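You operate a simulated robot arm through the tools that you are given. There is no shell and no other tool.

Carry out the task below with a simulated robot arm. There is one attempt and no reset: what you move stays moved.

Task
Spin the yellow and the purple glue tube for 5 seconds.
Fine: one tube in each well, hood shut, dial at 5, press the green button once; wait till the green lamp is out; leave the other tubes.

The check looks at the end state, three seconds after you hand in, the way a careful person would. Anything else that was tipped, shoved, dropped, spilled or broken makes it a failure.

Robot
A 6-joint arm with a two-finger parallel gripper, fixed in place. Base frame: the origin is at the foot of the arm, x ahead of it, y to its left, z up; the work surface is at about z = 76. Readings come in cm, degrees, newtons and seconds.
With the tool pointing down near the work surface it reaches from about 26 to 68 cm from the base axis. Its first joint turns from -66.0 to 66.0 degrees. Payload 2.9 kg.
The TCP is the grasp point between the finger pads, 3 cm short of the fingertips. In the tool frame z runs along the fingers and y along their closing line. The gripper opens to 11 cm. The fingers are 2 cm wide and 1 cm thick; the gripper's body (4.8 by 11.2 cm) begins 5.5 cm behind the TCP.
Orientation is that of the tool frame in the base frame, as a unit quaternion [x, y, z, w]. With the fingers straight down and closing along the base's y, the tool's x points along the base's -x, its y along +y and its z along -z.

Tools
- The arm moves only by the tool move_arm. Its argument "deltas" is a list of rows, each a list of 7 numbers: the shift along the tool's x, y, z in cm, then the turn, a rotation vector about the tool's x, y, z in degrees, then the finger opening in cm, from 0 to 11. In form: [[tx, ty, tz, wx, wy, wz, claw], ...]. A call has 1 to 20 rows; each row is the pose to reach, as a shift and turn from the pose commanded when the call began, along the tool's axes at that moment. Each row takes 0.2 s and may step no farther than 5 cm and 8.6 degrees from the row before; otherwise, or with a gripper value out of range, the whole call is refused. A pose out of reach is approached as far as the arm can. The call stops where the force on the tool passes 70 N (or 10 N more than at its start, if that is more) or the arm is blocked; 0.2 s more then pass. The fingers move at their own pace (about 10.8 cm/s each) and stop on an object; they squeeze with about 40 N. The grip force told is the motor's: it shows also when the fingers shut on nothing. Time passes only in rows, and 0.2 s behind the last, so rows that repeat a pose let the fingers close. It gives the time, the measured TCP pose, the force on the tool (base axes), the opening and the grip force at its end, in the units of the frame above (readings bear some noise), with the torque about the TCP (base axes, N m) and any sound that the robot's microphone picked up.
- Cameras (640 x 400 px; columns grow to the right, rows downward): "scene" is fixed at [7.79, 43.08, 139.05]; the picture's right is [-0.77, -0.64, 0.00], its down [-0.32, 0.38, -0.87] and it looks along [0.55, -0.66, -0.50] (base axes); focal length 340 px, centre (320, 200). "wrist" rides on the gripper at [7.2, 1.7, -10.3] in the tool frame; the picture's right is [-0.23, 0.97, 0.00], its down [-0.76, -0.18, -0.62] and it looks along [-0.61, -0.14, 0.78] (tool axes); focal length 222 px, centre (320, 200). There is no depth. A picture from a camera that has moved, and an enlarged one, comes with that camera's place and axes in the base frame and with its lens.
- snapshot(camera): a new picture of that camera. No time passes.
- inspect(camera, box): a new picture of the part [left, top, right, bottom] of that camera's present view, enlarged. No time passes.
- close_job(): hands the job in; it is judged then, once.

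Places have to be worked out from the pictures, the camera data and where the tool is seen. Open the gripper and draw the arm clear of the work before you hand the job in, unless the task says otherwise.

The tools are called after ">>>" as a command line: name --pt "numbers of a row" for each row, then --argument value for the rest, lists and objects as JSON in quotes. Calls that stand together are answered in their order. move_arm: Moves the arm, as the interface text tells. Its arguments: {"type":"object","properties":{"deltas":{"type":"array","items":{"type":"array","items":{"type":"number"}}}},"required":["deltas"]} The other tools are called the same way: snapshot (camera) takes a picture; inspect (camera, box) takes an enlarged picture of a part of a camera's view; close_job () hands the job in.

At the start:

```text
time_s: 0.0
eef_pos: [35.18, -12.63, 111.58]
ee_rot: [0.0, 1.0, 0.0, -0.001]
contact_force: [-0.2, 0.0, 0.6]
wrist_torque: [0.01, 0.02, -0.03]
opening: 11.0
grip_force: 0.1
```

scene: 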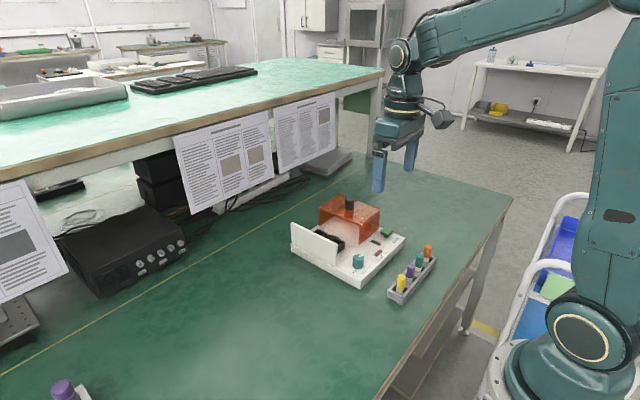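
wrist: 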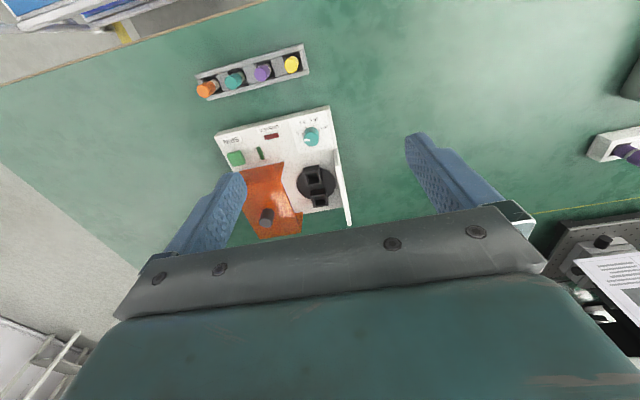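

I start by looking closer at the device, the tube rack, and the other purple object at the edge.

>>> inspect --camera "scene" --box '[270, 180, 450, 310]'

>>> inspect --camera "wrist" --box '[180, 30, 370, 250]'

>>> inspect --camera "wrist" --box '[540, 90, 640, 350]'

>>> inspect --camera "scene" --box '[0, 270, 200, 400]'

```text
3.08 times, centred on (360, 245) of scene
camera zoom: at [7.79, 43.08, 139.05], right [-0.77, -0.64, 0.0], down [-0.32, 0.38, -0.87], along [0.55, -0.66, -0.5], focal length 1047 px, centre (197, 62)
```

zoom: 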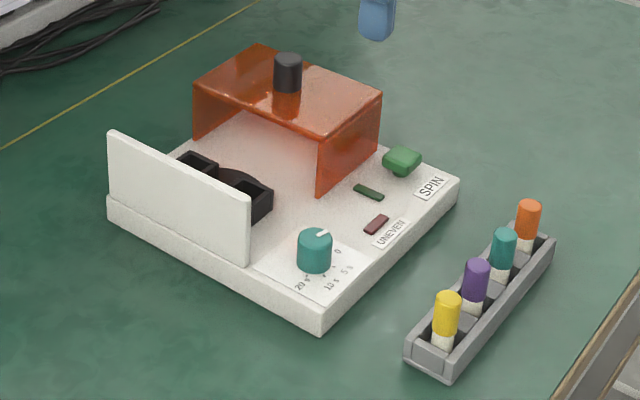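

```text
1.82 times, centred on (275, 140) of wrist
camera zoom: at [27.95, -10.77, 121.96], right [0.23, 0.97, 0.0], down [0.76, -0.18, 0.62], along [0.61, -0.14, -0.78], focal length 404 px, centre (402, 309)
```

zoom: 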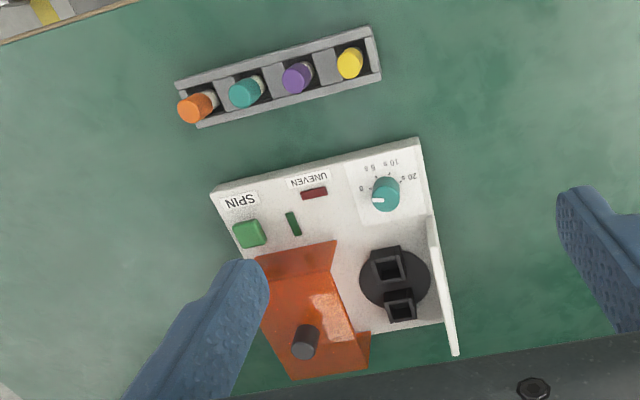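

```text
1.54 times, centred on (590, 220) of wrist
camera zoom: at [27.95, -10.77, 121.96], right [0.23, 0.97, 0.0], down [0.76, -0.18, 0.62], along [0.61, -0.14, -0.78], focal length 342 px, centre (-95, 169)
```

zoom: 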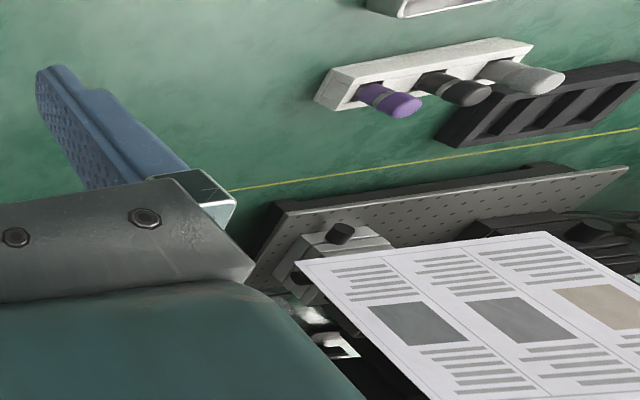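

```text
3.08 times, centred on (100, 335) of scene
camera zoom: at [7.79, 43.08, 139.05], right [-0.77, -0.64, 0.0], down [-0.32, 0.38, -0.87], along [0.55, -0.66, -0.5], focal length 1047 px, centre (997, -215)
```

zoom: 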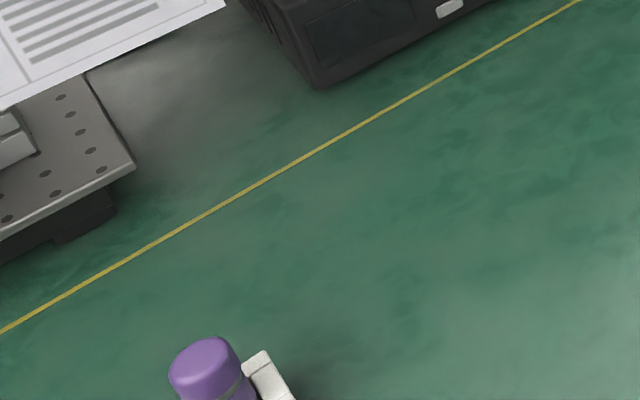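

The rack holds yellow, purple, teal and orange at about x≈32, spaced about 5 cm along y, with cap tops at z≈82. The device is axis-aligned, rotor near (56,-18) and hood handle near (56,-29,88). I move above it for a closer look.

>>> move_arm --pt "-3.3 -2.5 1.2 0 0 0 11" --pt "-6.6 -5 2.4 0 0 0 11" --pt "-9.8 -7.4 3.6 0 0 0 11" --pt "-9.8 -7.4 3.6 0 0 0 11"

>>> snapshot --camera "wrist"

```text
time_s: 1.0
eef_pos: [45.03, -20.16, 107.97]
ee_rot: [-0.001, 1.0, 0.0, 0.0]
contact_force: [0.0, 0.1, 0.0]
wrist_torque: [-0.02, -0.05, -0.04]
opening: 10.97
grip_force: 0.1
```

```text
taken
camera wrist: at [37.74, -18.29, 118.39], right [0.23, 0.97, 0.0], down [0.76, -0.18, 0.62], along [0.61, -0.14, -0.78], focal length 222 px, centre (320, 200)
```

wrist: 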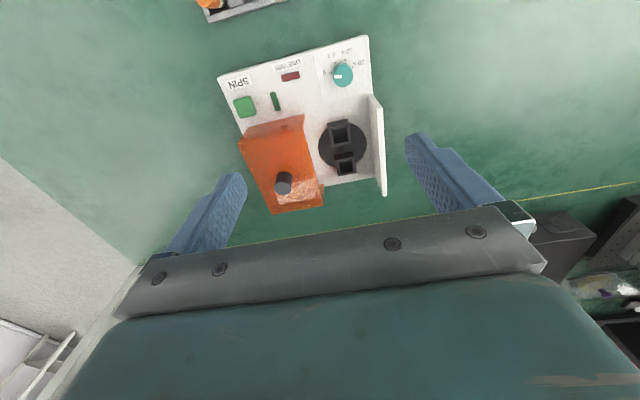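

>>> inspect --camera "wrist" --box '[210, 25, 400, 220]'

>>> inspect --camera "wrist" --box '[310, 30, 390, 100]'

>>> inspect --camera "wrist" --box '[300, 105, 390, 195]'

>>> inspect --camera "scene" --box '[335, 240, 385, 280]'

>>> inspect --camera "scene" --box '[290, 190, 390, 260]'

>>> inspect --camera "scene" --box '[375, 235, 450, 310]'

```text
2.05 times, centred on (305, 122) of wrist
camera zoom: at [37.74, -18.29, 118.39], right [0.23, 0.97, 0.0], down [0.76, -0.18, 0.62], along [0.61, -0.14, -0.78], focal length 456 px, centre (351, 359)
```

zoom: 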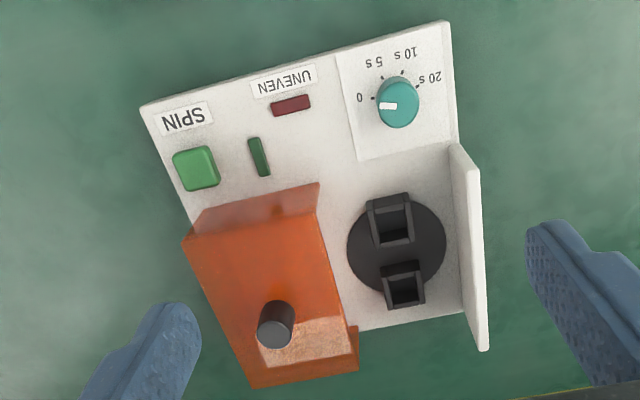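

```text
5.71 times, centred on (350, 65) of wrist
camera zoom: at [37.74, -18.29, 118.39], right [0.23, 0.97, 0.0], down [0.76, -0.18, 0.62], along [0.61, -0.14, -0.78], focal length 1269 px, centre (149, 971)
```

zoom: 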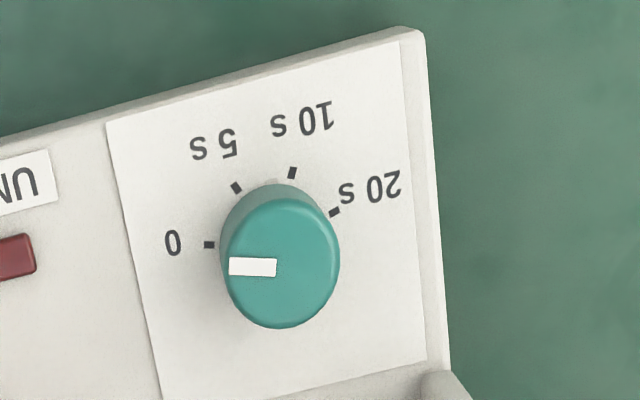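

```text
4.44 times, centred on (345, 150) of wrist
camera zoom: at [37.74, -18.29, 118.39], right [0.23, 0.97, 0.0], down [0.76, -0.18, 0.62], along [0.61, -0.14, -0.78], focal length 987 px, centre (209, 422)
```

zoom: 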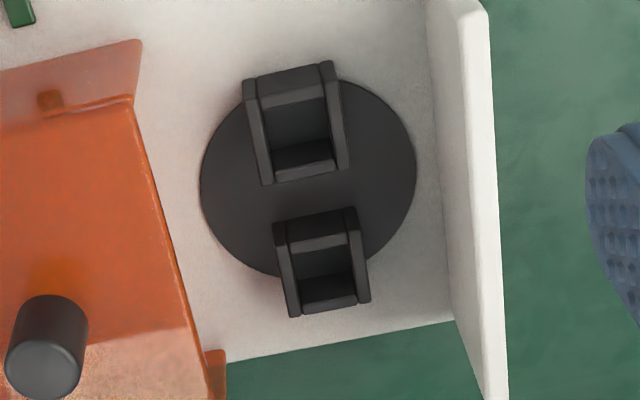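

```text
10.00 times, centred on (360, 260) of scene
camera zoom: at [7.79, 43.08, 139.05], right [-0.77, -0.64, 0.0], down [-0.32, 0.38, -0.87], along [0.55, -0.66, -0.5], focal length 3404 px, centre (-80, -400)
```

zoom: 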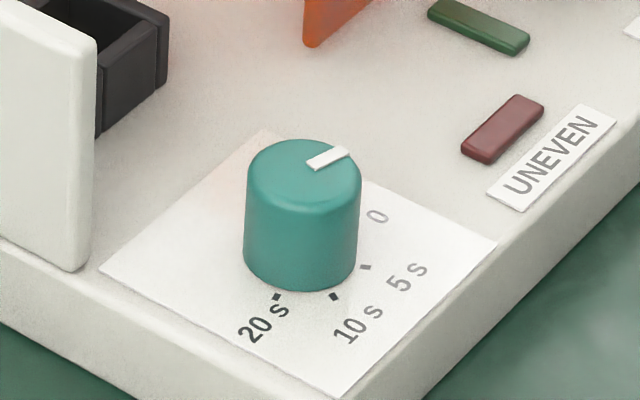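

```text
5.71 times, centred on (340, 225) of scene
camera zoom: at [7.79, 43.08, 139.05], right [-0.77, -0.64, 0.0], down [-0.32, 0.38, -0.87], along [0.55, -0.66, -0.5], focal length 1945 px, centre (206, 57)
```

zoom: 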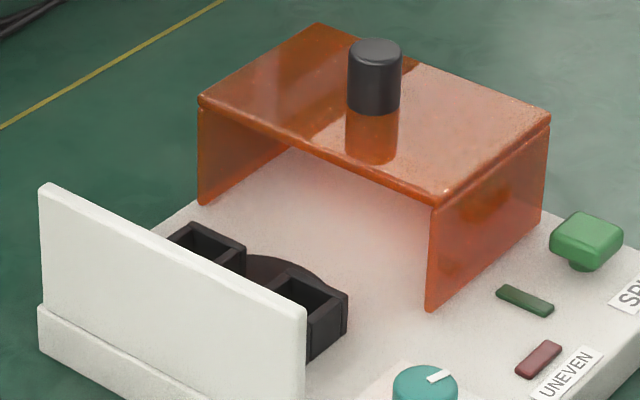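

```text
5.33 times, centred on (412, 272) of scene
camera zoom: at [7.79, 43.08, 139.05], right [-0.77, -0.64, 0.0], down [-0.32, 0.38, -0.87], along [0.55, -0.66, -0.5], focal length 1815 px, centre (-173, -187)
```

zoom: 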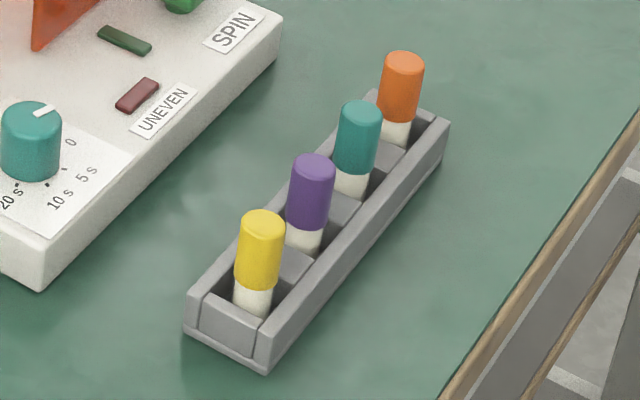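

The dial's marks run clockwise (seen from above) 0 → 5 → 10 → 20, and the pointer sits at 0. Next I move back over the rack for a near-vertical close look.

>>> move_arm --pt "2.4 -0.6 3.3 0 0 0 11" --pt "4.8 -1.2 6.6 0 0 0 11" --pt "7 -1.8 10 0 0 0 11" --pt "7 -1.8 10 0 0 0 11"

>>> snapshot --camera "wrist"

>>> inspect --camera "wrist" --box '[160, 0, 420, 150]'

```text
time_s: 2.0
eef_pos: [37.88, -21.93, 97.9]
ee_rot: [0.0, 1.0, -0.001, 0.0]
contact_force: [-1.3, -0.1, 0.5]
wrist_torque: [-0.02, 0.02, 0.0]
opening: 11.01
grip_force: 0.1
```

```text
taken
camera wrist: at [30.63, -20.06, 108.25], right [0.23, 0.97, 0.0], down [0.76, -0.18, 0.62], along [0.61, -0.14, -0.78], focal length 222 px, centre (320, 200)
```

wrist: 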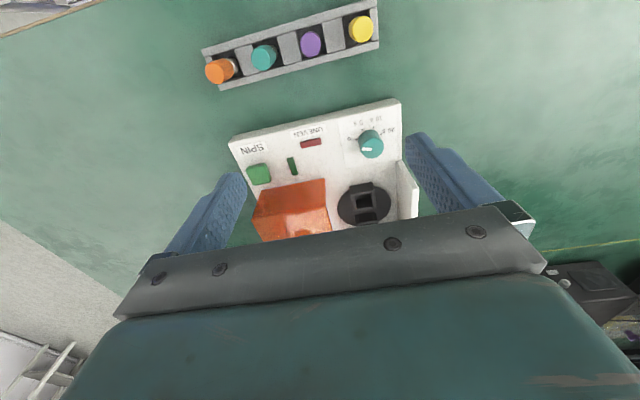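

```text
2.46 times, centred on (290, 75) of wrist
camera zoom: at [30.63, -20.06, 108.25], right [0.23, 0.97, 0.0], down [0.76, -0.18, 0.62], along [0.61, -0.14, -0.78], focal length 547 px, centre (394, 508)
```

zoom: 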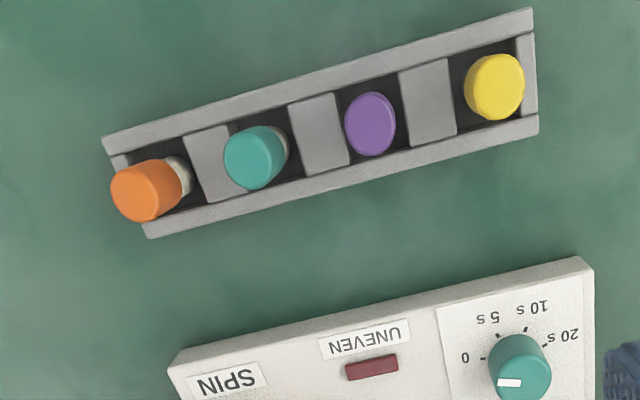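

Yellow is at about (32.0,-16.5) and purple at about (32.0,-21.35), with cap tops near z≈82. I now look near-vertically at the wells and dial.

>>> move_arm --pt "-4.5 0.4 -1 0 0 0 11" --pt "-9 0.8 -2 0 0 0 11" --pt "-13 1.2 -2 0 0 0 11" --pt "-17 1.6 -2 0 0 0 11" --pt "-19 2 -2 0 0 0 11" --pt "-19 2 -2 0 0 0 11"

>>> snapshot --camera "wrist"

>>> inspect --camera "wrist" --box '[220, 0, 440, 140]'

```text
time_s: 3.4
eef_pos: [57.21, -19.64, 99.87]
ee_rot: [0.0, 1.0, 0.0, 0.0]
contact_force: [0.1, -0.4, 0.8]
wrist_torque: [0.0, -0.01, -0.01]
opening: 11.01
grip_force: 0.2
```

```text
taken
camera wrist: at [50.01, -17.86, 110.44], right [0.23, 0.97, 0.0], down [0.76, -0.18, 0.62], along [0.61, -0.14, -0.78], focal length 222 px, centre (320, 200)
```

wrist: 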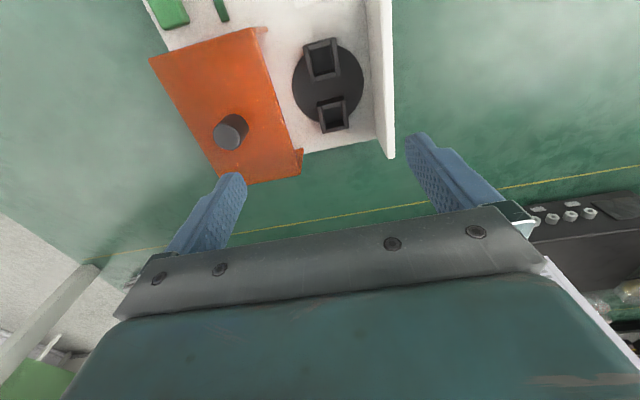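

```text
2.86 times, centred on (330, 70) of wrist
camera zoom: at [50.01, -17.86, 110.44], right [0.23, 0.97, 0.0], down [0.76, -0.18, 0.62], along [0.61, -0.14, -0.78], focal length 635 px, centre (291, 571)
```

zoom: 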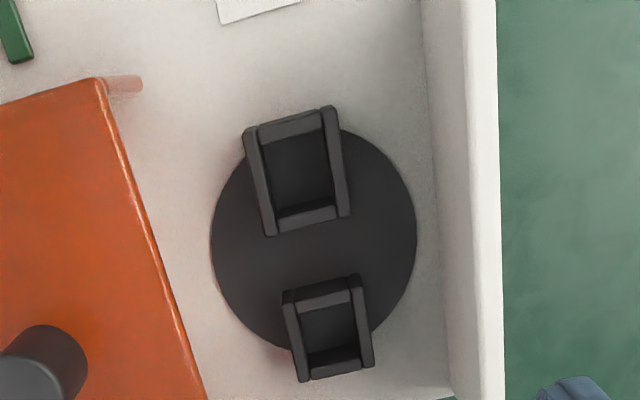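

The wells sit near (53.2,-18.4) and (59.2,-18.4) with rims at about z 82. I hold still for one row to see how noisy the pose readings are.

>>> move_arm --pt "0 0 0 0 0 0 11"

>>> inspect --camera "wrist" --box '[270, 20, 390, 150]'

>>> inspect --camera "wrist" --box '[220, 0, 440, 140]'

```text
time_s: 3.8
eef_pos: [57.13, -19.84, 100.12]
ee_rot: [0.0, 1.0, -0.001, 0.0]
contact_force: [-0.4, -0.3, -0.3]
wrist_torque: [0.01, 0.03, 0.0]
opening: 11.02
grip_force: 0.0
```

```text
3.08 times, centred on (330, 85) of wrist
camera zoom: at [49.99, -17.88, 110.44], right [0.23, 0.97, 0.0], down [0.76, -0.18, 0.62], along [0.61, -0.14, -0.78], focal length 684 px, centre (289, 554)
```

zoom: 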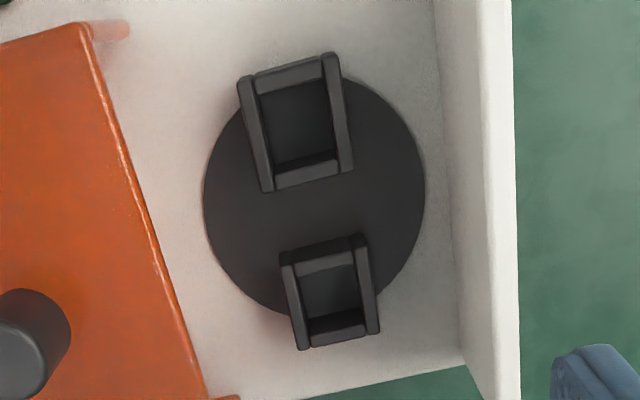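

```text
2.86 times, centred on (330, 70) of wrist
camera zoom: at [49.99, -17.88, 110.44], right [0.23, 0.97, 0.0], down [0.76, -0.18, 0.62], along [0.61, -0.14, -0.78], focal length 635 px, centre (291, 571)
```

zoom: 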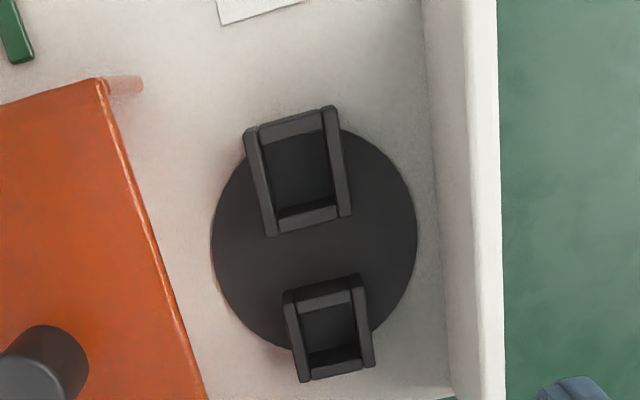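

The camera pose is stable, so I use it as the reference for where the TCP really is. Now I go above the yellow tube with the fingers part-closed.

>>> move_arm --pt "4.2 0.6 0 0 0 0 9" --pt "8.4 1.2 0 0 0 0 7" --pt "12.6 1.8 0 0 0 0 4.4" --pt "16.8 2.4 0 0 0 0 4.4" --pt "21 3 2 0 0 0 4.4" --pt "24.9 3.4 5 0 0 0 4.4" --pt "24.9 3.4 5 0 0 0 4.4" --pt "24.9 3.4 5 0 0 0 4.4"

>>> snapshot --camera "wrist"

>>> inspect --camera "scene" --box '[340, 180, 480, 310]'

```text
time_s: 5.6
eef_pos: [31.85, -16.37, 95.04]
ee_rot: [0.0, 1.0, 0.001, 0.0]
contact_force: [-1.0, 0.0, -0.3]
wrist_torque: [0.01, 0.03, 0.03]
opening: 4.38
grip_force: 0.0
```

```text
taken
camera wrist: at [24.63, -14.59, 105.4], right [0.23, 0.97, 0.0], down [0.76, -0.18, 0.62], along [0.61, -0.14, -0.78], focal length 222 px, centre (320, 200)
```

wrist: 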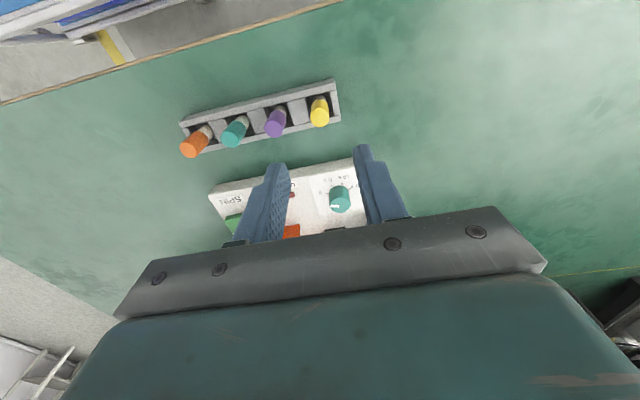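

```text
3.08 times, centred on (410, 245) of scene
camera zoom: at [7.79, 43.08, 139.05], right [-0.77, -0.64, 0.0], down [-0.32, 0.38, -0.87], along [0.55, -0.66, -0.5], focal length 1047 px, centre (43, 62)
```

zoom: 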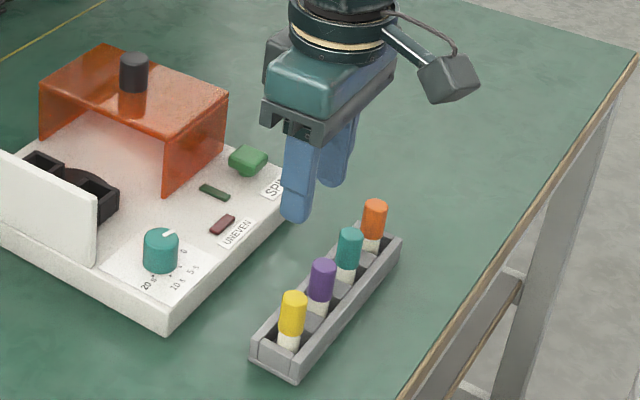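

TCP is at about (31.87,-16.45,95), matching the yellow cap at (31.95,-16.4). I descend to z≈83 so the tips are around 80, on the cap and above the rack walls.

>>> move_arm --pt "-0.1 0 4 0 0 0 4.4" --pt "-0.1 0 8 0 0 0 4.4" --pt "-0.1 0 10.5 0 0 0 4.4" --pt "-0.1 0 12 0 0 0 4.4" --pt "-0.1 0 12 0 0 0 4.4"

>>> snapshot --camera "wrist"

>>> inspect --camera "scene" --box '[350, 200, 470, 310]'

```text
time_s: 6.8
eef_pos: [32.02, -16.67, 82.81]
ee_rot: [0.0, 1.0, 0.0, 0.001]
contact_force: [0.2, -0.3, 0.2]
wrist_torque: [0.0, 0.04, -0.05]
opening: 4.4
grip_force: 0.1
```

```text
taken
camera wrist: at [24.82, -14.82, 93.18], right [0.23, 0.97, 0.0], down [0.76, -0.18, 0.62], along [0.61, -0.14, -0.78], focal length 222 px, centre (320, 200)
```

wrist: 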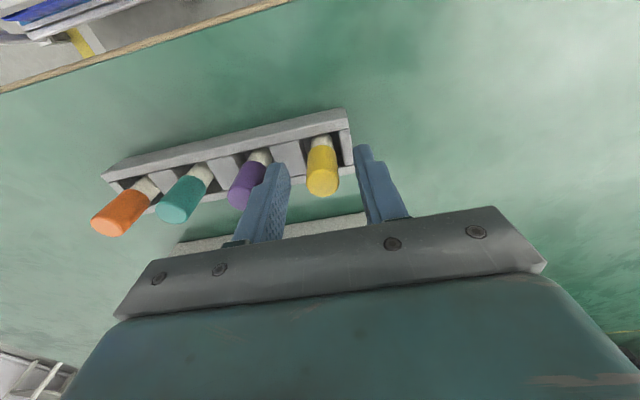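

```text
3.64 times, centred on (410, 255) of scene
camera zoom: at [7.79, 43.08, 139.05], right [-0.77, -0.64, 0.0], down [-0.32, 0.38, -0.87], along [0.55, -0.66, -0.5], focal length 1238 px, centre (-7, 0)
```

zoom: 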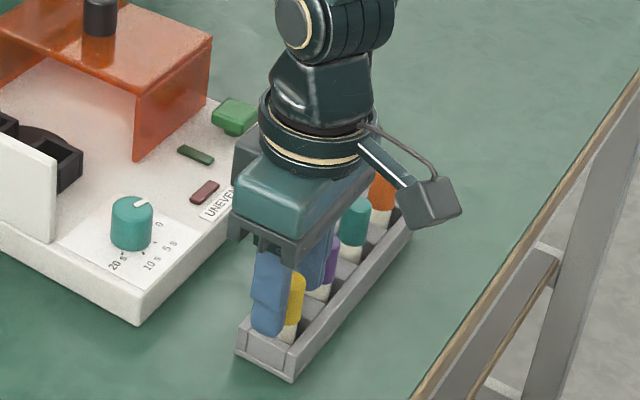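

TCP has drifted to y≈-16.68, so I shift +0.25 cm in y to centre on the yellow cap and then close.

>>> move_arm --pt "0.1 0.25 0 0 0 0 4.4" --pt "0.1 0.25 0 0 0 0 4.4" --pt "0.1 0.25 0 0 0 0 1.5" --pt "0.1 0.25 0 0 0 0 1.5" --pt "0.1 0.25 0 0 0 0 1.5"

>>> snapshot --camera "wrist"

```text
time_s: 8.0
eef_pos: [32.01, -16.34, 82.98]
ee_rot: [0.0, 1.0, 0.0, 0.0]
contact_force: [-0.1, -0.9, 0.9]
wrist_torque: [0.0, -0.03, 0.02]
opening: 1.88
grip_force: 39.3
```

```text
taken
camera wrist: at [24.77, -14.49, 93.25], right [0.23, 0.97, 0.0], down [0.76, -0.18, 0.62], along [0.61, -0.14, -0.78], focal length 222 px, centre (320, 200)
```

wrist: 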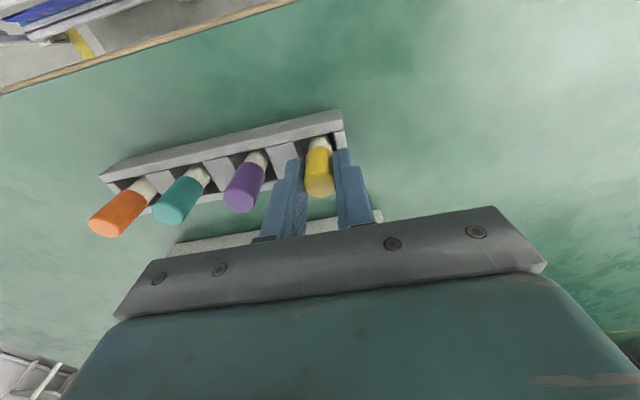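

The cap is gripped at 1.88 cm, 39 N. I lift it straight up.

>>> move_arm --pt "0 0 -1 0 0 0 1.5" --pt "0 0 -3 0 0 0 1.5" --pt "0 0 -6 0 0 0 1.5" --pt "0 0 -10 0 0 0 1.5" --pt "0 0 -14 0 0 0 1.5" --pt "0 0 -14 0 0 0 1.5"

>>> snapshot --camera "wrist"

>>> inspect --camera "scene" --box '[350, 150, 470, 310]'

```text
time_s: 9.4
eef_pos: [31.89, -16.26, 97.06]
ee_rot: [0.001, 1.0, 0.0, 0.001]
contact_force: [-0.4, -0.4, -0.5]
wrist_torque: [-0.01, 0.0, 0.03]
opening: 1.86
grip_force: 40.5
```

```text
taken
camera wrist: at [24.65, -14.45, 107.47], right [0.23, 0.97, 0.0], down [0.76, -0.18, 0.62], along [0.61, -0.14, -0.78], focal length 222 px, centre (320, 200)
```

wrist: 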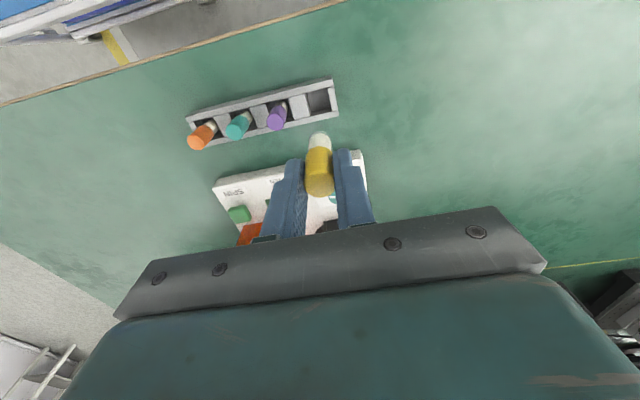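

```text
2.50 times, centred on (410, 230) of scene
camera zoom: at [7.79, 43.09, 139.05], right [-0.77, -0.64, 0.0], down [-0.32, 0.38, -0.87], along [0.55, -0.66, -0.5], focal length 851 px, centre (95, 125)
```

zoom: 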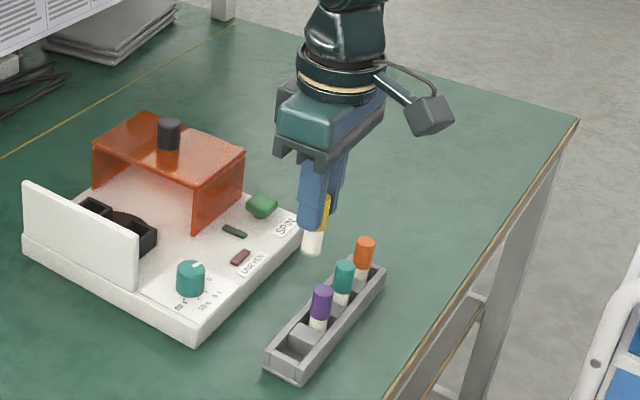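

Yellow is held, with its bottom about 6.6 cm below the TCP. I carry it above the far well at (59.2,-18.3), staying high.

>>> move_arm --pt "-4.5 -0.3 -1 0 0 0 1.5" --pt "-9 -0.6 -1 0 0 0 1.5" --pt "-13.5 -0.9 -1 0 0 0 1.5" --pt "-18 -1.3 -1 0 0 0 1.5" --pt "-22.5 -1.7 -1 0 0 0 1.5" --pt "-26.8 -2 -1 0 0 0 1.5" --pt "-26.8 -2 0 0 0 0 1.5" --pt "-26.8 -2 0 0 0 0 1.5"

>>> snapshot --camera "wrist"

>>> inspect --camera "scene" --box '[270, 130, 400, 270]'

```text
time_s: 11.2
eef_pos: [58.81, -18.16, 97.1]
ee_rot: [-0.001, 1.0, 0.0, 0.0]
contact_force: [-0.3, 0.1, 0.7]
wrist_torque: [0.02, 0.0, -0.02]
opening: 1.85
grip_force: 39.8
```

```text
taken
camera wrist: at [51.61, -16.37, 107.4], right [0.23, 0.97, 0.0], down [0.76, -0.18, 0.62], along [0.61, -0.14, -0.78], focal length 222 px, centre (320, 200)
```

wrist: 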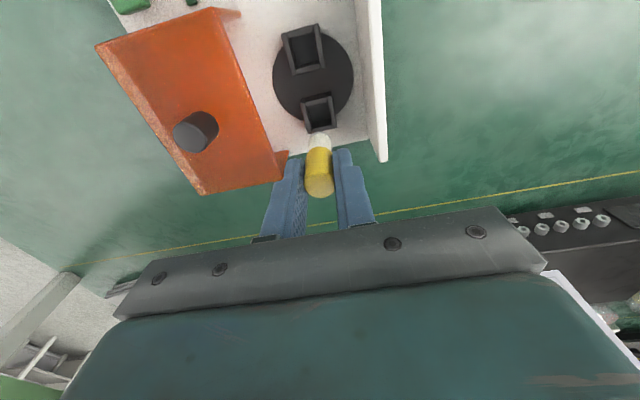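

```text
2.86 times, centred on (335, 200) of scene
camera zoom: at [7.79, 43.08, 139.05], right [-0.77, -0.64, 0.0], down [-0.32, 0.38, -0.87], along [0.55, -0.66, -0.5], focal length 972 px, centre (277, 200)
```

zoom: 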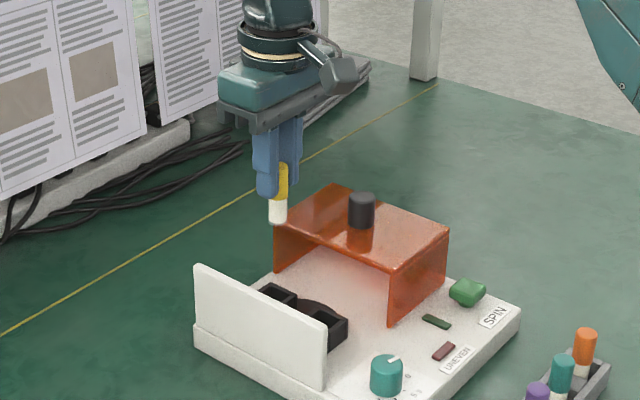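

TCP is at (58.85,-18.23,97.0). I zoom in on the wells from here to refine the target.

>>> inspect --camera "wrist" --box '[260, 10, 390, 140]'

>>> inspect --camera "wrist" --box '[270, 90, 370, 210]'

```text
3.08 times, centred on (325, 75) of wrist
camera zoom: at [51.61, -16.37, 107.4], right [0.23, 0.97, 0.0], down [0.76, -0.18, 0.62], along [0.61, -0.14, -0.78], focal length 684 px, centre (305, 585)
```

zoom: 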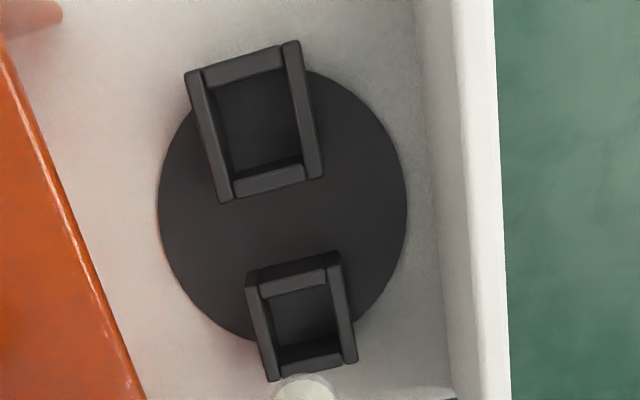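

```text
3.33 times, centred on (320, 150) of wrist
camera zoom: at [51.61, -16.37, 107.4], right [0.23, 0.97, 0.0], down [0.76, -0.18, 0.62], along [0.61, -0.14, -0.78], focal length 740 px, centre (320, 367)
```

zoom: 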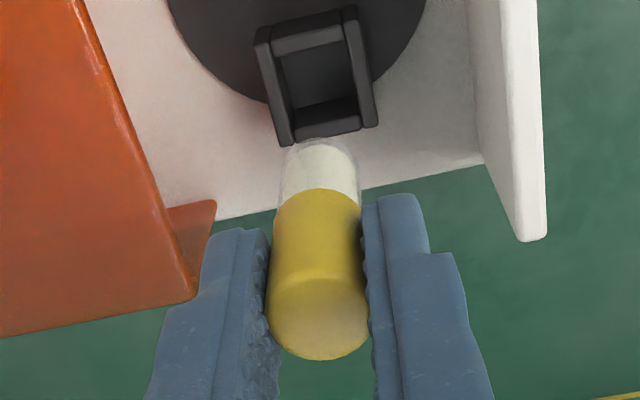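

Working from this view, the well centre is about (59.5,-18.35) and the tube axis is about (58.9,-18.1). I shift and lower to just above the rim, then check.

>>> move_arm --pt "-0.6 -0.2 0 0 0 0 1.5" --pt "-0.6 -0.2 3 0 0 0 1.5" --pt "-0.6 -0.2 5 0 0 0 1.5" --pt "-0.6 -0.2 6.8 0 0 0 1.5" --pt "-0.6 -0.2 6.8 0 0 0 1.5" --pt "-0.6 -0.2 6.8 0 0 0 1.5"

>>> inspect --camera "wrist" --box '[270, 60, 370, 210]'

>>> inspect --camera "scene" --box '[285, 170, 365, 260]'

```text
time_s: 12.6
eef_pos: [59.38, -18.24, 90.3]
ee_rot: [-0.001, 1.0, 0.0, 0.0]
contact_force: [-0.4, -0.2, -0.7]
wrist_torque: [0.03, 0.01, -0.01]
opening: 1.88
grip_force: 40.1
```

```text
2.67 times, centred on (320, 135) of wrist
camera zoom: at [52.27, -16.47, 100.5], right [0.23, 0.97, 0.0], down [0.76, -0.18, 0.62], along [0.61, -0.14, -0.78], focal length 592 px, centre (320, 373)
```

zoom: 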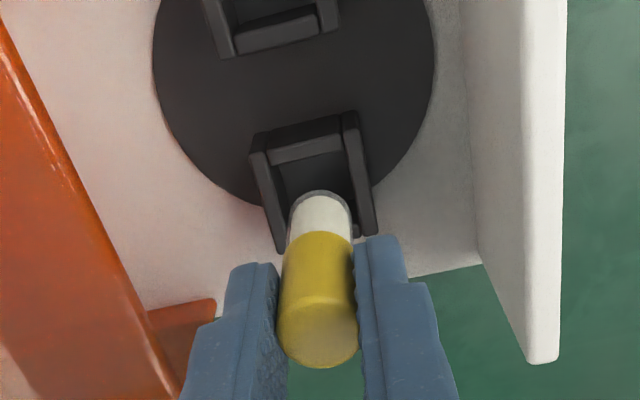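

```text
4.44 times, centred on (325, 215) of scene
camera zoom: at [7.79, 43.08, 139.05], right [-0.77, -0.64, 0.0], down [-0.32, 0.38, -0.87], along [0.55, -0.66, -0.5], focal length 1513 px, centre (298, 133)
```

zoom: 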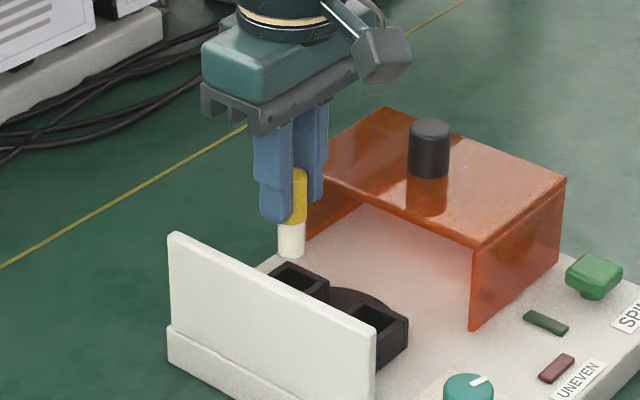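

TCP is at (59.5,-18.3,90.1), with the tube bottom near z 84 and the tube about 0.2 too far +y. I correct that and lower gently into the well.

>>> move_arm --pt "-0.1 -0.2 0 0 0 0 1.5" --pt "-0.1 -0.2 1 0 0 0 1.5" --pt "-0.1 -0.2 2 0 0 0 1.5" --pt "-0.1 -0.2 2.5 0 0 0 1.5" --pt "-0.1 -0.2 3 0 0 0 1.5"

>>> inspect --camera "wrist" --box '[270, 60, 370, 210]'

>>> inspect --camera "scene" --box '[295, 190, 365, 260]'

```text
time_s: 13.8
eef_pos: [59.59, -18.67, 87.16]
ee_rot: [0.0, 1.0, 0.0, 0.0]
contact_force: [-0.1, -1.2, -0.5]
wrist_torque: [0.0, -0.01, -0.03]
opening: 1.85
grip_force: 40.2
```

```text
2.67 times, centred on (320, 135) of wrist
camera zoom: at [52.43, -16.81, 97.54], right [0.23, 0.97, 0.0], down [0.76, -0.18, 0.62], along [0.61, -0.14, -0.78], focal length 592 px, centre (320, 373)
```

zoom: 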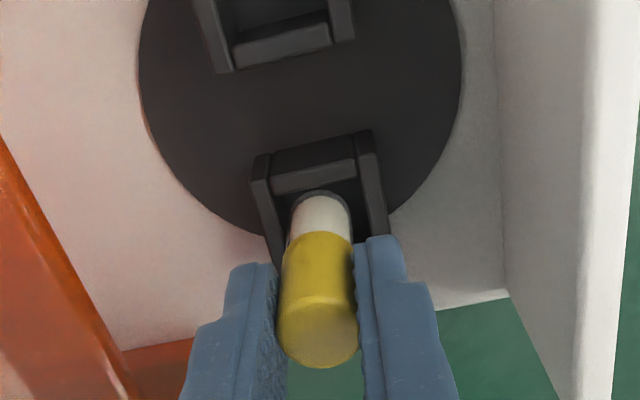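

```text
5.71 times, centred on (330, 225) of scene
camera zoom: at [7.79, 43.08, 139.05], right [-0.77, -0.64, 0.0], down [-0.32, 0.38, -0.87], along [0.55, -0.66, -0.5], focal length 1945 px, centre (263, 57)
```

zoom: 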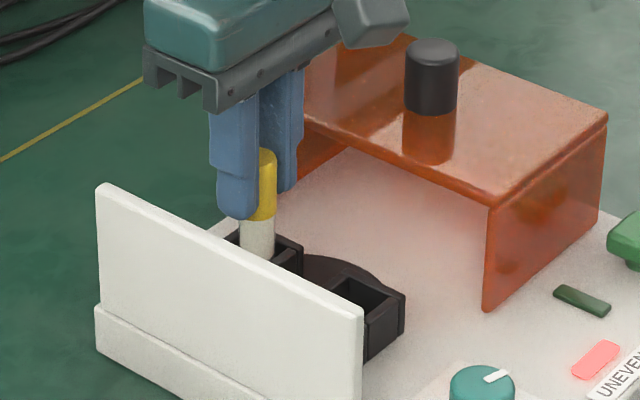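

The tube's end is at the rim opening, centred, and the UNEVEN lamp lit because only one tube is sensed so far. I continue down gently, watching for contact force.

>>> move_arm --pt "0 0.1 0.4 0 0 0 1.5" --pt "0 0.1 0.8 0 0 0 1.5" --pt "0 0.1 1.0 0 0 0 1.5"

>>> inspect --camera "wrist" --box '[270, 60, 370, 210]'

```text
time_s: 14.6
eef_pos: [59.61, -18.51, 86.17]
ee_rot: [0.0, 1.0, 0.0, 0.0]
contact_force: [-0.2, 0.5, -0.1]
wrist_torque: [0.0, 0.01, -0.01]
opening: 1.88
grip_force: 40.4
```

```text
2.67 times, centred on (320, 135) of wrist
camera zoom: at [52.42, -16.6, 96.46], right [0.23, 0.97, 0.0], down [0.76, -0.18, 0.62], along [0.61, -0.14, -0.78], focal length 592 px, centre (320, 373)
```

zoom: 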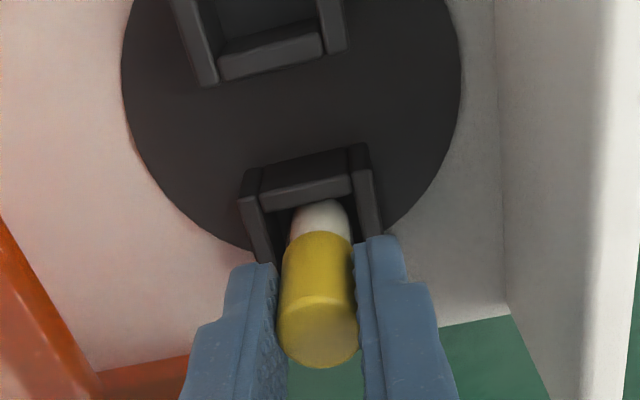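

No contact yet. I continue down in small steps with a slight -y correction.

>>> move_arm --pt "0 -0.1 0.3 0 0 0 1.5" --pt "0 -0.1 0.6 0 0 0 1.5"

>>> inspect --camera "scene" --box '[295, 190, 365, 260]'

```text
time_s: 15.2
eef_pos: [59.61, -18.33, 85.59]
ee_rot: [0.0, 1.0, 0.0, 0.001]
contact_force: [-0.6, 0.4, -0.3]
wrist_torque: [0.0, 0.0, 0.0]
opening: 1.88
grip_force: 39.8
```

```text
5.71 times, centred on (330, 225) of scene
camera zoom: at [7.79, 43.08, 139.05], right [-0.77, -0.64, 0.0], down [-0.32, 0.38, -0.87], along [0.55, -0.66, -0.5], focal length 1945 px, centre (263, 57)
```

zoom: 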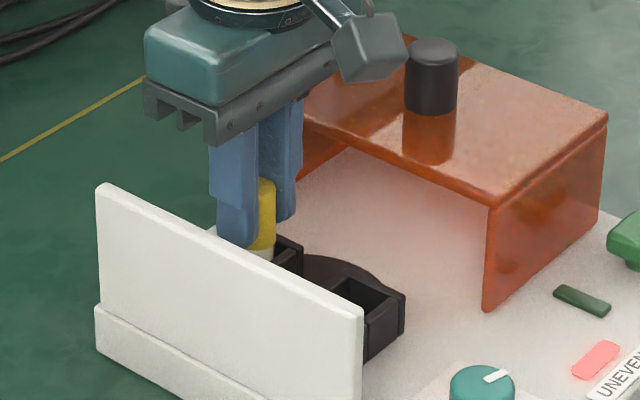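

Still no contact at TCP 85.6. I continue with finer steps.

>>> move_arm --pt "0 0 0.2 0 0 0 1.5" --pt "0 0 0.4 0 0 0 1.5"

>>> inspect --camera "wrist" --box '[270, 60, 370, 210]'

```text
time_s: 15.8
eef_pos: [59.54, -18.67, 85.24]
ee_rot: [0.0, 1.0, 0.0, 0.001]
contact_force: [-2.7, 2.0, 8.6]
wrist_torque: [0.11, 0.16, 0.01]
opening: 1.86
grip_force: 40.1
```

```text
2.67 times, centred on (320, 135) of wrist
camera zoom: at [52.37, -16.73, 95.62], right [0.23, 0.97, 0.0], down [0.76, -0.18, 0.62], along [0.61, -0.14, -0.78], focal length 592 px, centre (320, 373)
```

zoom: 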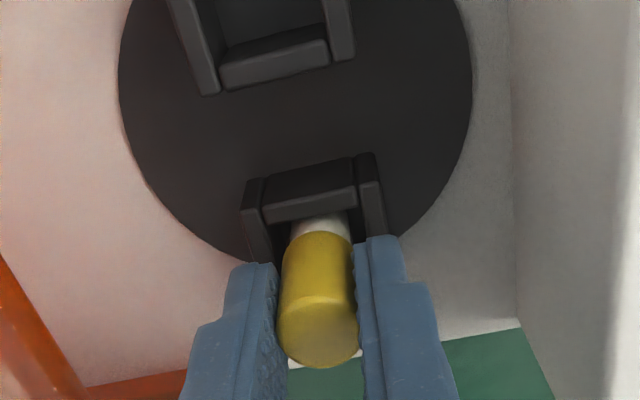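

About 9 N of upward contact: the tube has bottomed out on the well floor. I back off slightly, open to 3.8, and look before lifting.

>>> move_arm --pt "0 0 -0.1 0 0 0 1.5" --pt "0 0 -0.1 0 0 0 2.4" --pt "0 0 -0.1 0 0 0 3.8" --pt "0 0 -0.1 0 0 0 3.8"

>>> inspect --camera "wrist" --box '[270, 60, 370, 210]'

>>> inspect --camera "scene" --box '[295, 190, 365, 260]'

```text
time_s: 16.8
eef_pos: [59.42, -18.51, 85.31]
ee_rot: [0.0, 1.0, 0.0, 0.0]
contact_force: [0.6, 0.3, 0.4]
wrist_torque: [0.01, 0.02, 0.03]
opening: 3.81
grip_force: 0.1
```

```text
2.67 times, centred on (320, 135) of wrist
camera zoom: at [52.36, -16.7, 95.59], right [0.23, 0.97, 0.0], down [0.76, -0.18, 0.62], along [0.61, -0.14, -0.78], focal length 592 px, centre (320, 373)
```

zoom: 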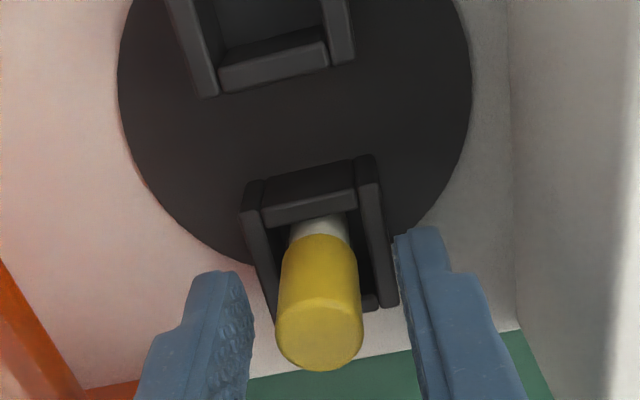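

```text
5.71 times, centred on (330, 225) of scene
camera zoom: at [7.79, 43.08, 139.05], right [-0.77, -0.64, 0.0], down [-0.32, 0.38, -0.87], along [0.55, -0.66, -0.5], focal length 1945 px, centre (263, 57)
```

zoom: 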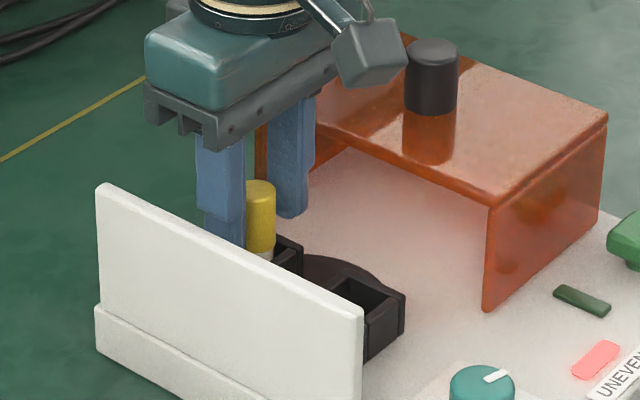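

Yellow stands in the far well. I lift straight up, then go over to the purple tube.

>>> move_arm --pt "0 0 -3 0 0 0 3.8" --pt "0 0 -7 0 0 0 3.8" --pt "0 0 -11 0 0 0 3.8" --pt "4.5 -0.5 -11 0 0 0 4.3" --pt "9 -1 -11 0 0 0 4.3" --pt "13.5 -1.5 -11 0 0 0 4.3" --pt "18 -2 -11 0 0 0 4.3" --pt "22.5 -2.4 -11 0 0 0 4.3" --pt "27.1 -2.8 -11 0 0 0 4.3" --pt "27.1 -2.8 -11 0 0 0 4.3"

>>> snapshot --camera "wrist"

>>> inspect --camera "wrist" --box '[200, 70, 370, 200]'

>>> inspect --camera "scene" --box '[280, 190, 450, 310]'

```text
time_s: 19.0
eef_pos: [32.42, -21.48, 96.34]
ee_rot: [0.001, 1.0, -0.001, 0.0]
contact_force: [1.0, -0.8, -0.4]
wrist_torque: [-0.01, 0.01, 0.0]
opening: 4.31
grip_force: 0.1
```

```text
taken
camera wrist: at [25.19, -19.59, 106.62], right [0.23, 0.97, 0.0], down [0.76, -0.18, 0.62], along [0.61, -0.14, -0.78], focal length 222 px, centre (320, 200)
```

wrist: 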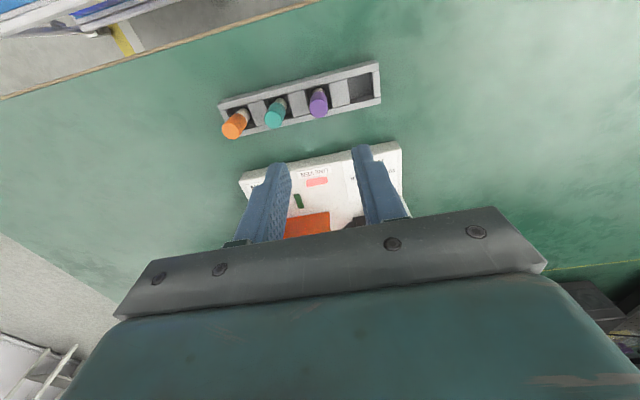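

```text
3.08 times, centred on (285, 135) of wrist
camera zoom: at [25.19, -19.59, 106.62], right [0.23, 0.97, 0.0], down [0.76, -0.18, 0.62], along [0.61, -0.14, -0.78], focal length 684 px, centre (428, 400)
```

zoom: 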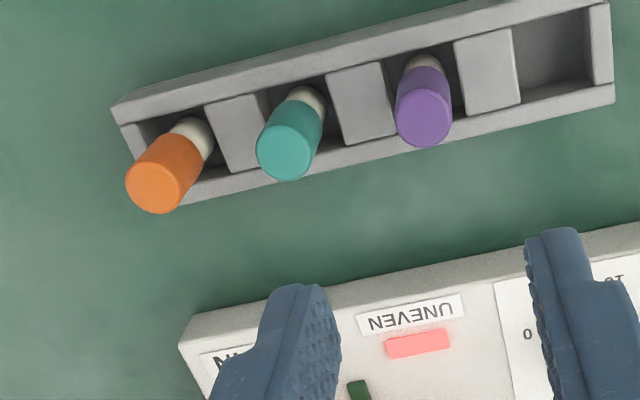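

```text
3.33 times, centred on (365, 250) of scene
camera zoom: at [7.79, 43.08, 139.05], right [-0.77, -0.64, 0.0], down [-0.32, 0.38, -0.87], along [0.55, -0.66, -0.5], focal length 1134 px, centre (170, 33)
```

zoom: 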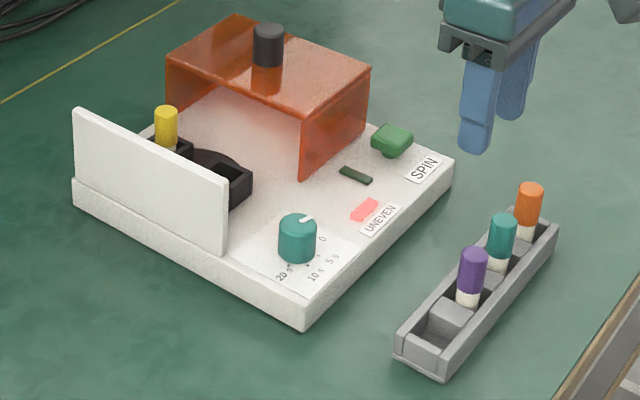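

TCP (32.43,-21.45), purple cap (32.2,-21.4). I correct and descend most of the way, then check the position.

>>> move_arm --pt "0.25 0.1 4 0 0 0 4.3" --pt "0.25 0.1 8 0 0 0 4.3" --pt "0.25 0.1 10 0 0 0 4.3" --pt "0.25 0.1 10 0 0 0 4.3"

>>> inspect --camera "wrist" --box '[200, 80, 400, 220]'

```text
time_s: 20.0
eef_pos: [32.02, -21.28, 86.28]
ee_rot: [-0.001, 1.0, 0.0, 0.0]
contact_force: [0.8, 0.3, 0.2]
wrist_torque: [-0.03, -0.02, -0.02]
opening: 4.28
grip_force: 0.1
```

```text
2.86 times, centred on (300, 150) of wrist
camera zoom: at [24.99, -19.59, 96.57], right [0.23, 0.97, 0.0], down [0.76, -0.18, 0.62], along [0.61, -0.14, -0.78], focal length 635 px, centre (377, 343)
```

zoom: 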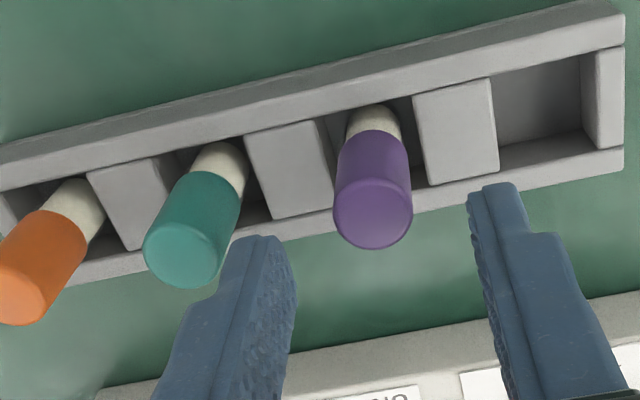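

Aligned with purple within 0.1 cm, and the left finger keeps about 0.8 cm from teal. I descend to z≈83 and close.

>>> move_arm --pt "0 0.05 1.5 0 0 0 4.3" --pt "0 0.05 3.2 0 0 0 4.3" --pt "0 0.05 3.2 0 0 0 4.3" --pt "0 0.05 3.2 0 0 0 1.5" --pt "0 0.05 3.2 0 0 0 1.5" --pt "0 0.05 3.2 0 0 0 1.5"

>>> snapshot --camera "wrist"

```text
time_s: 21.4
eef_pos: [32.18, -21.31, 83.14]
ee_rot: [0.0, 1.0, 0.001, 0.0]
contact_force: [0.9, 0.3, -0.6]
wrist_torque: [0.03, 0.03, 0.03]
opening: 1.82
grip_force: 40.2
```

```text
taken
camera wrist: at [24.98, -19.48, 93.47], right [0.23, 0.97, 0.0], down [0.76, -0.18, 0.62], along [0.61, -0.14, -0.78], focal length 222 px, centre (320, 200)
```

wrist: 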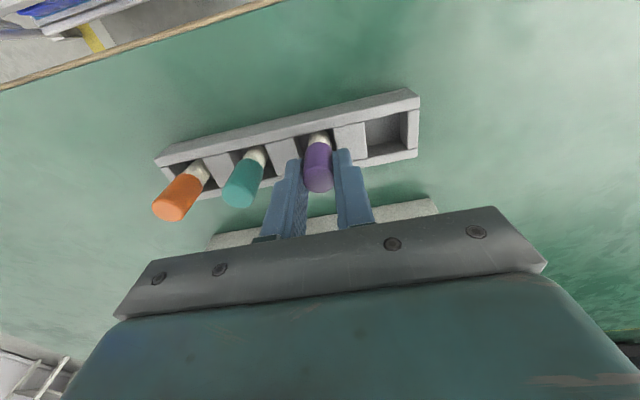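

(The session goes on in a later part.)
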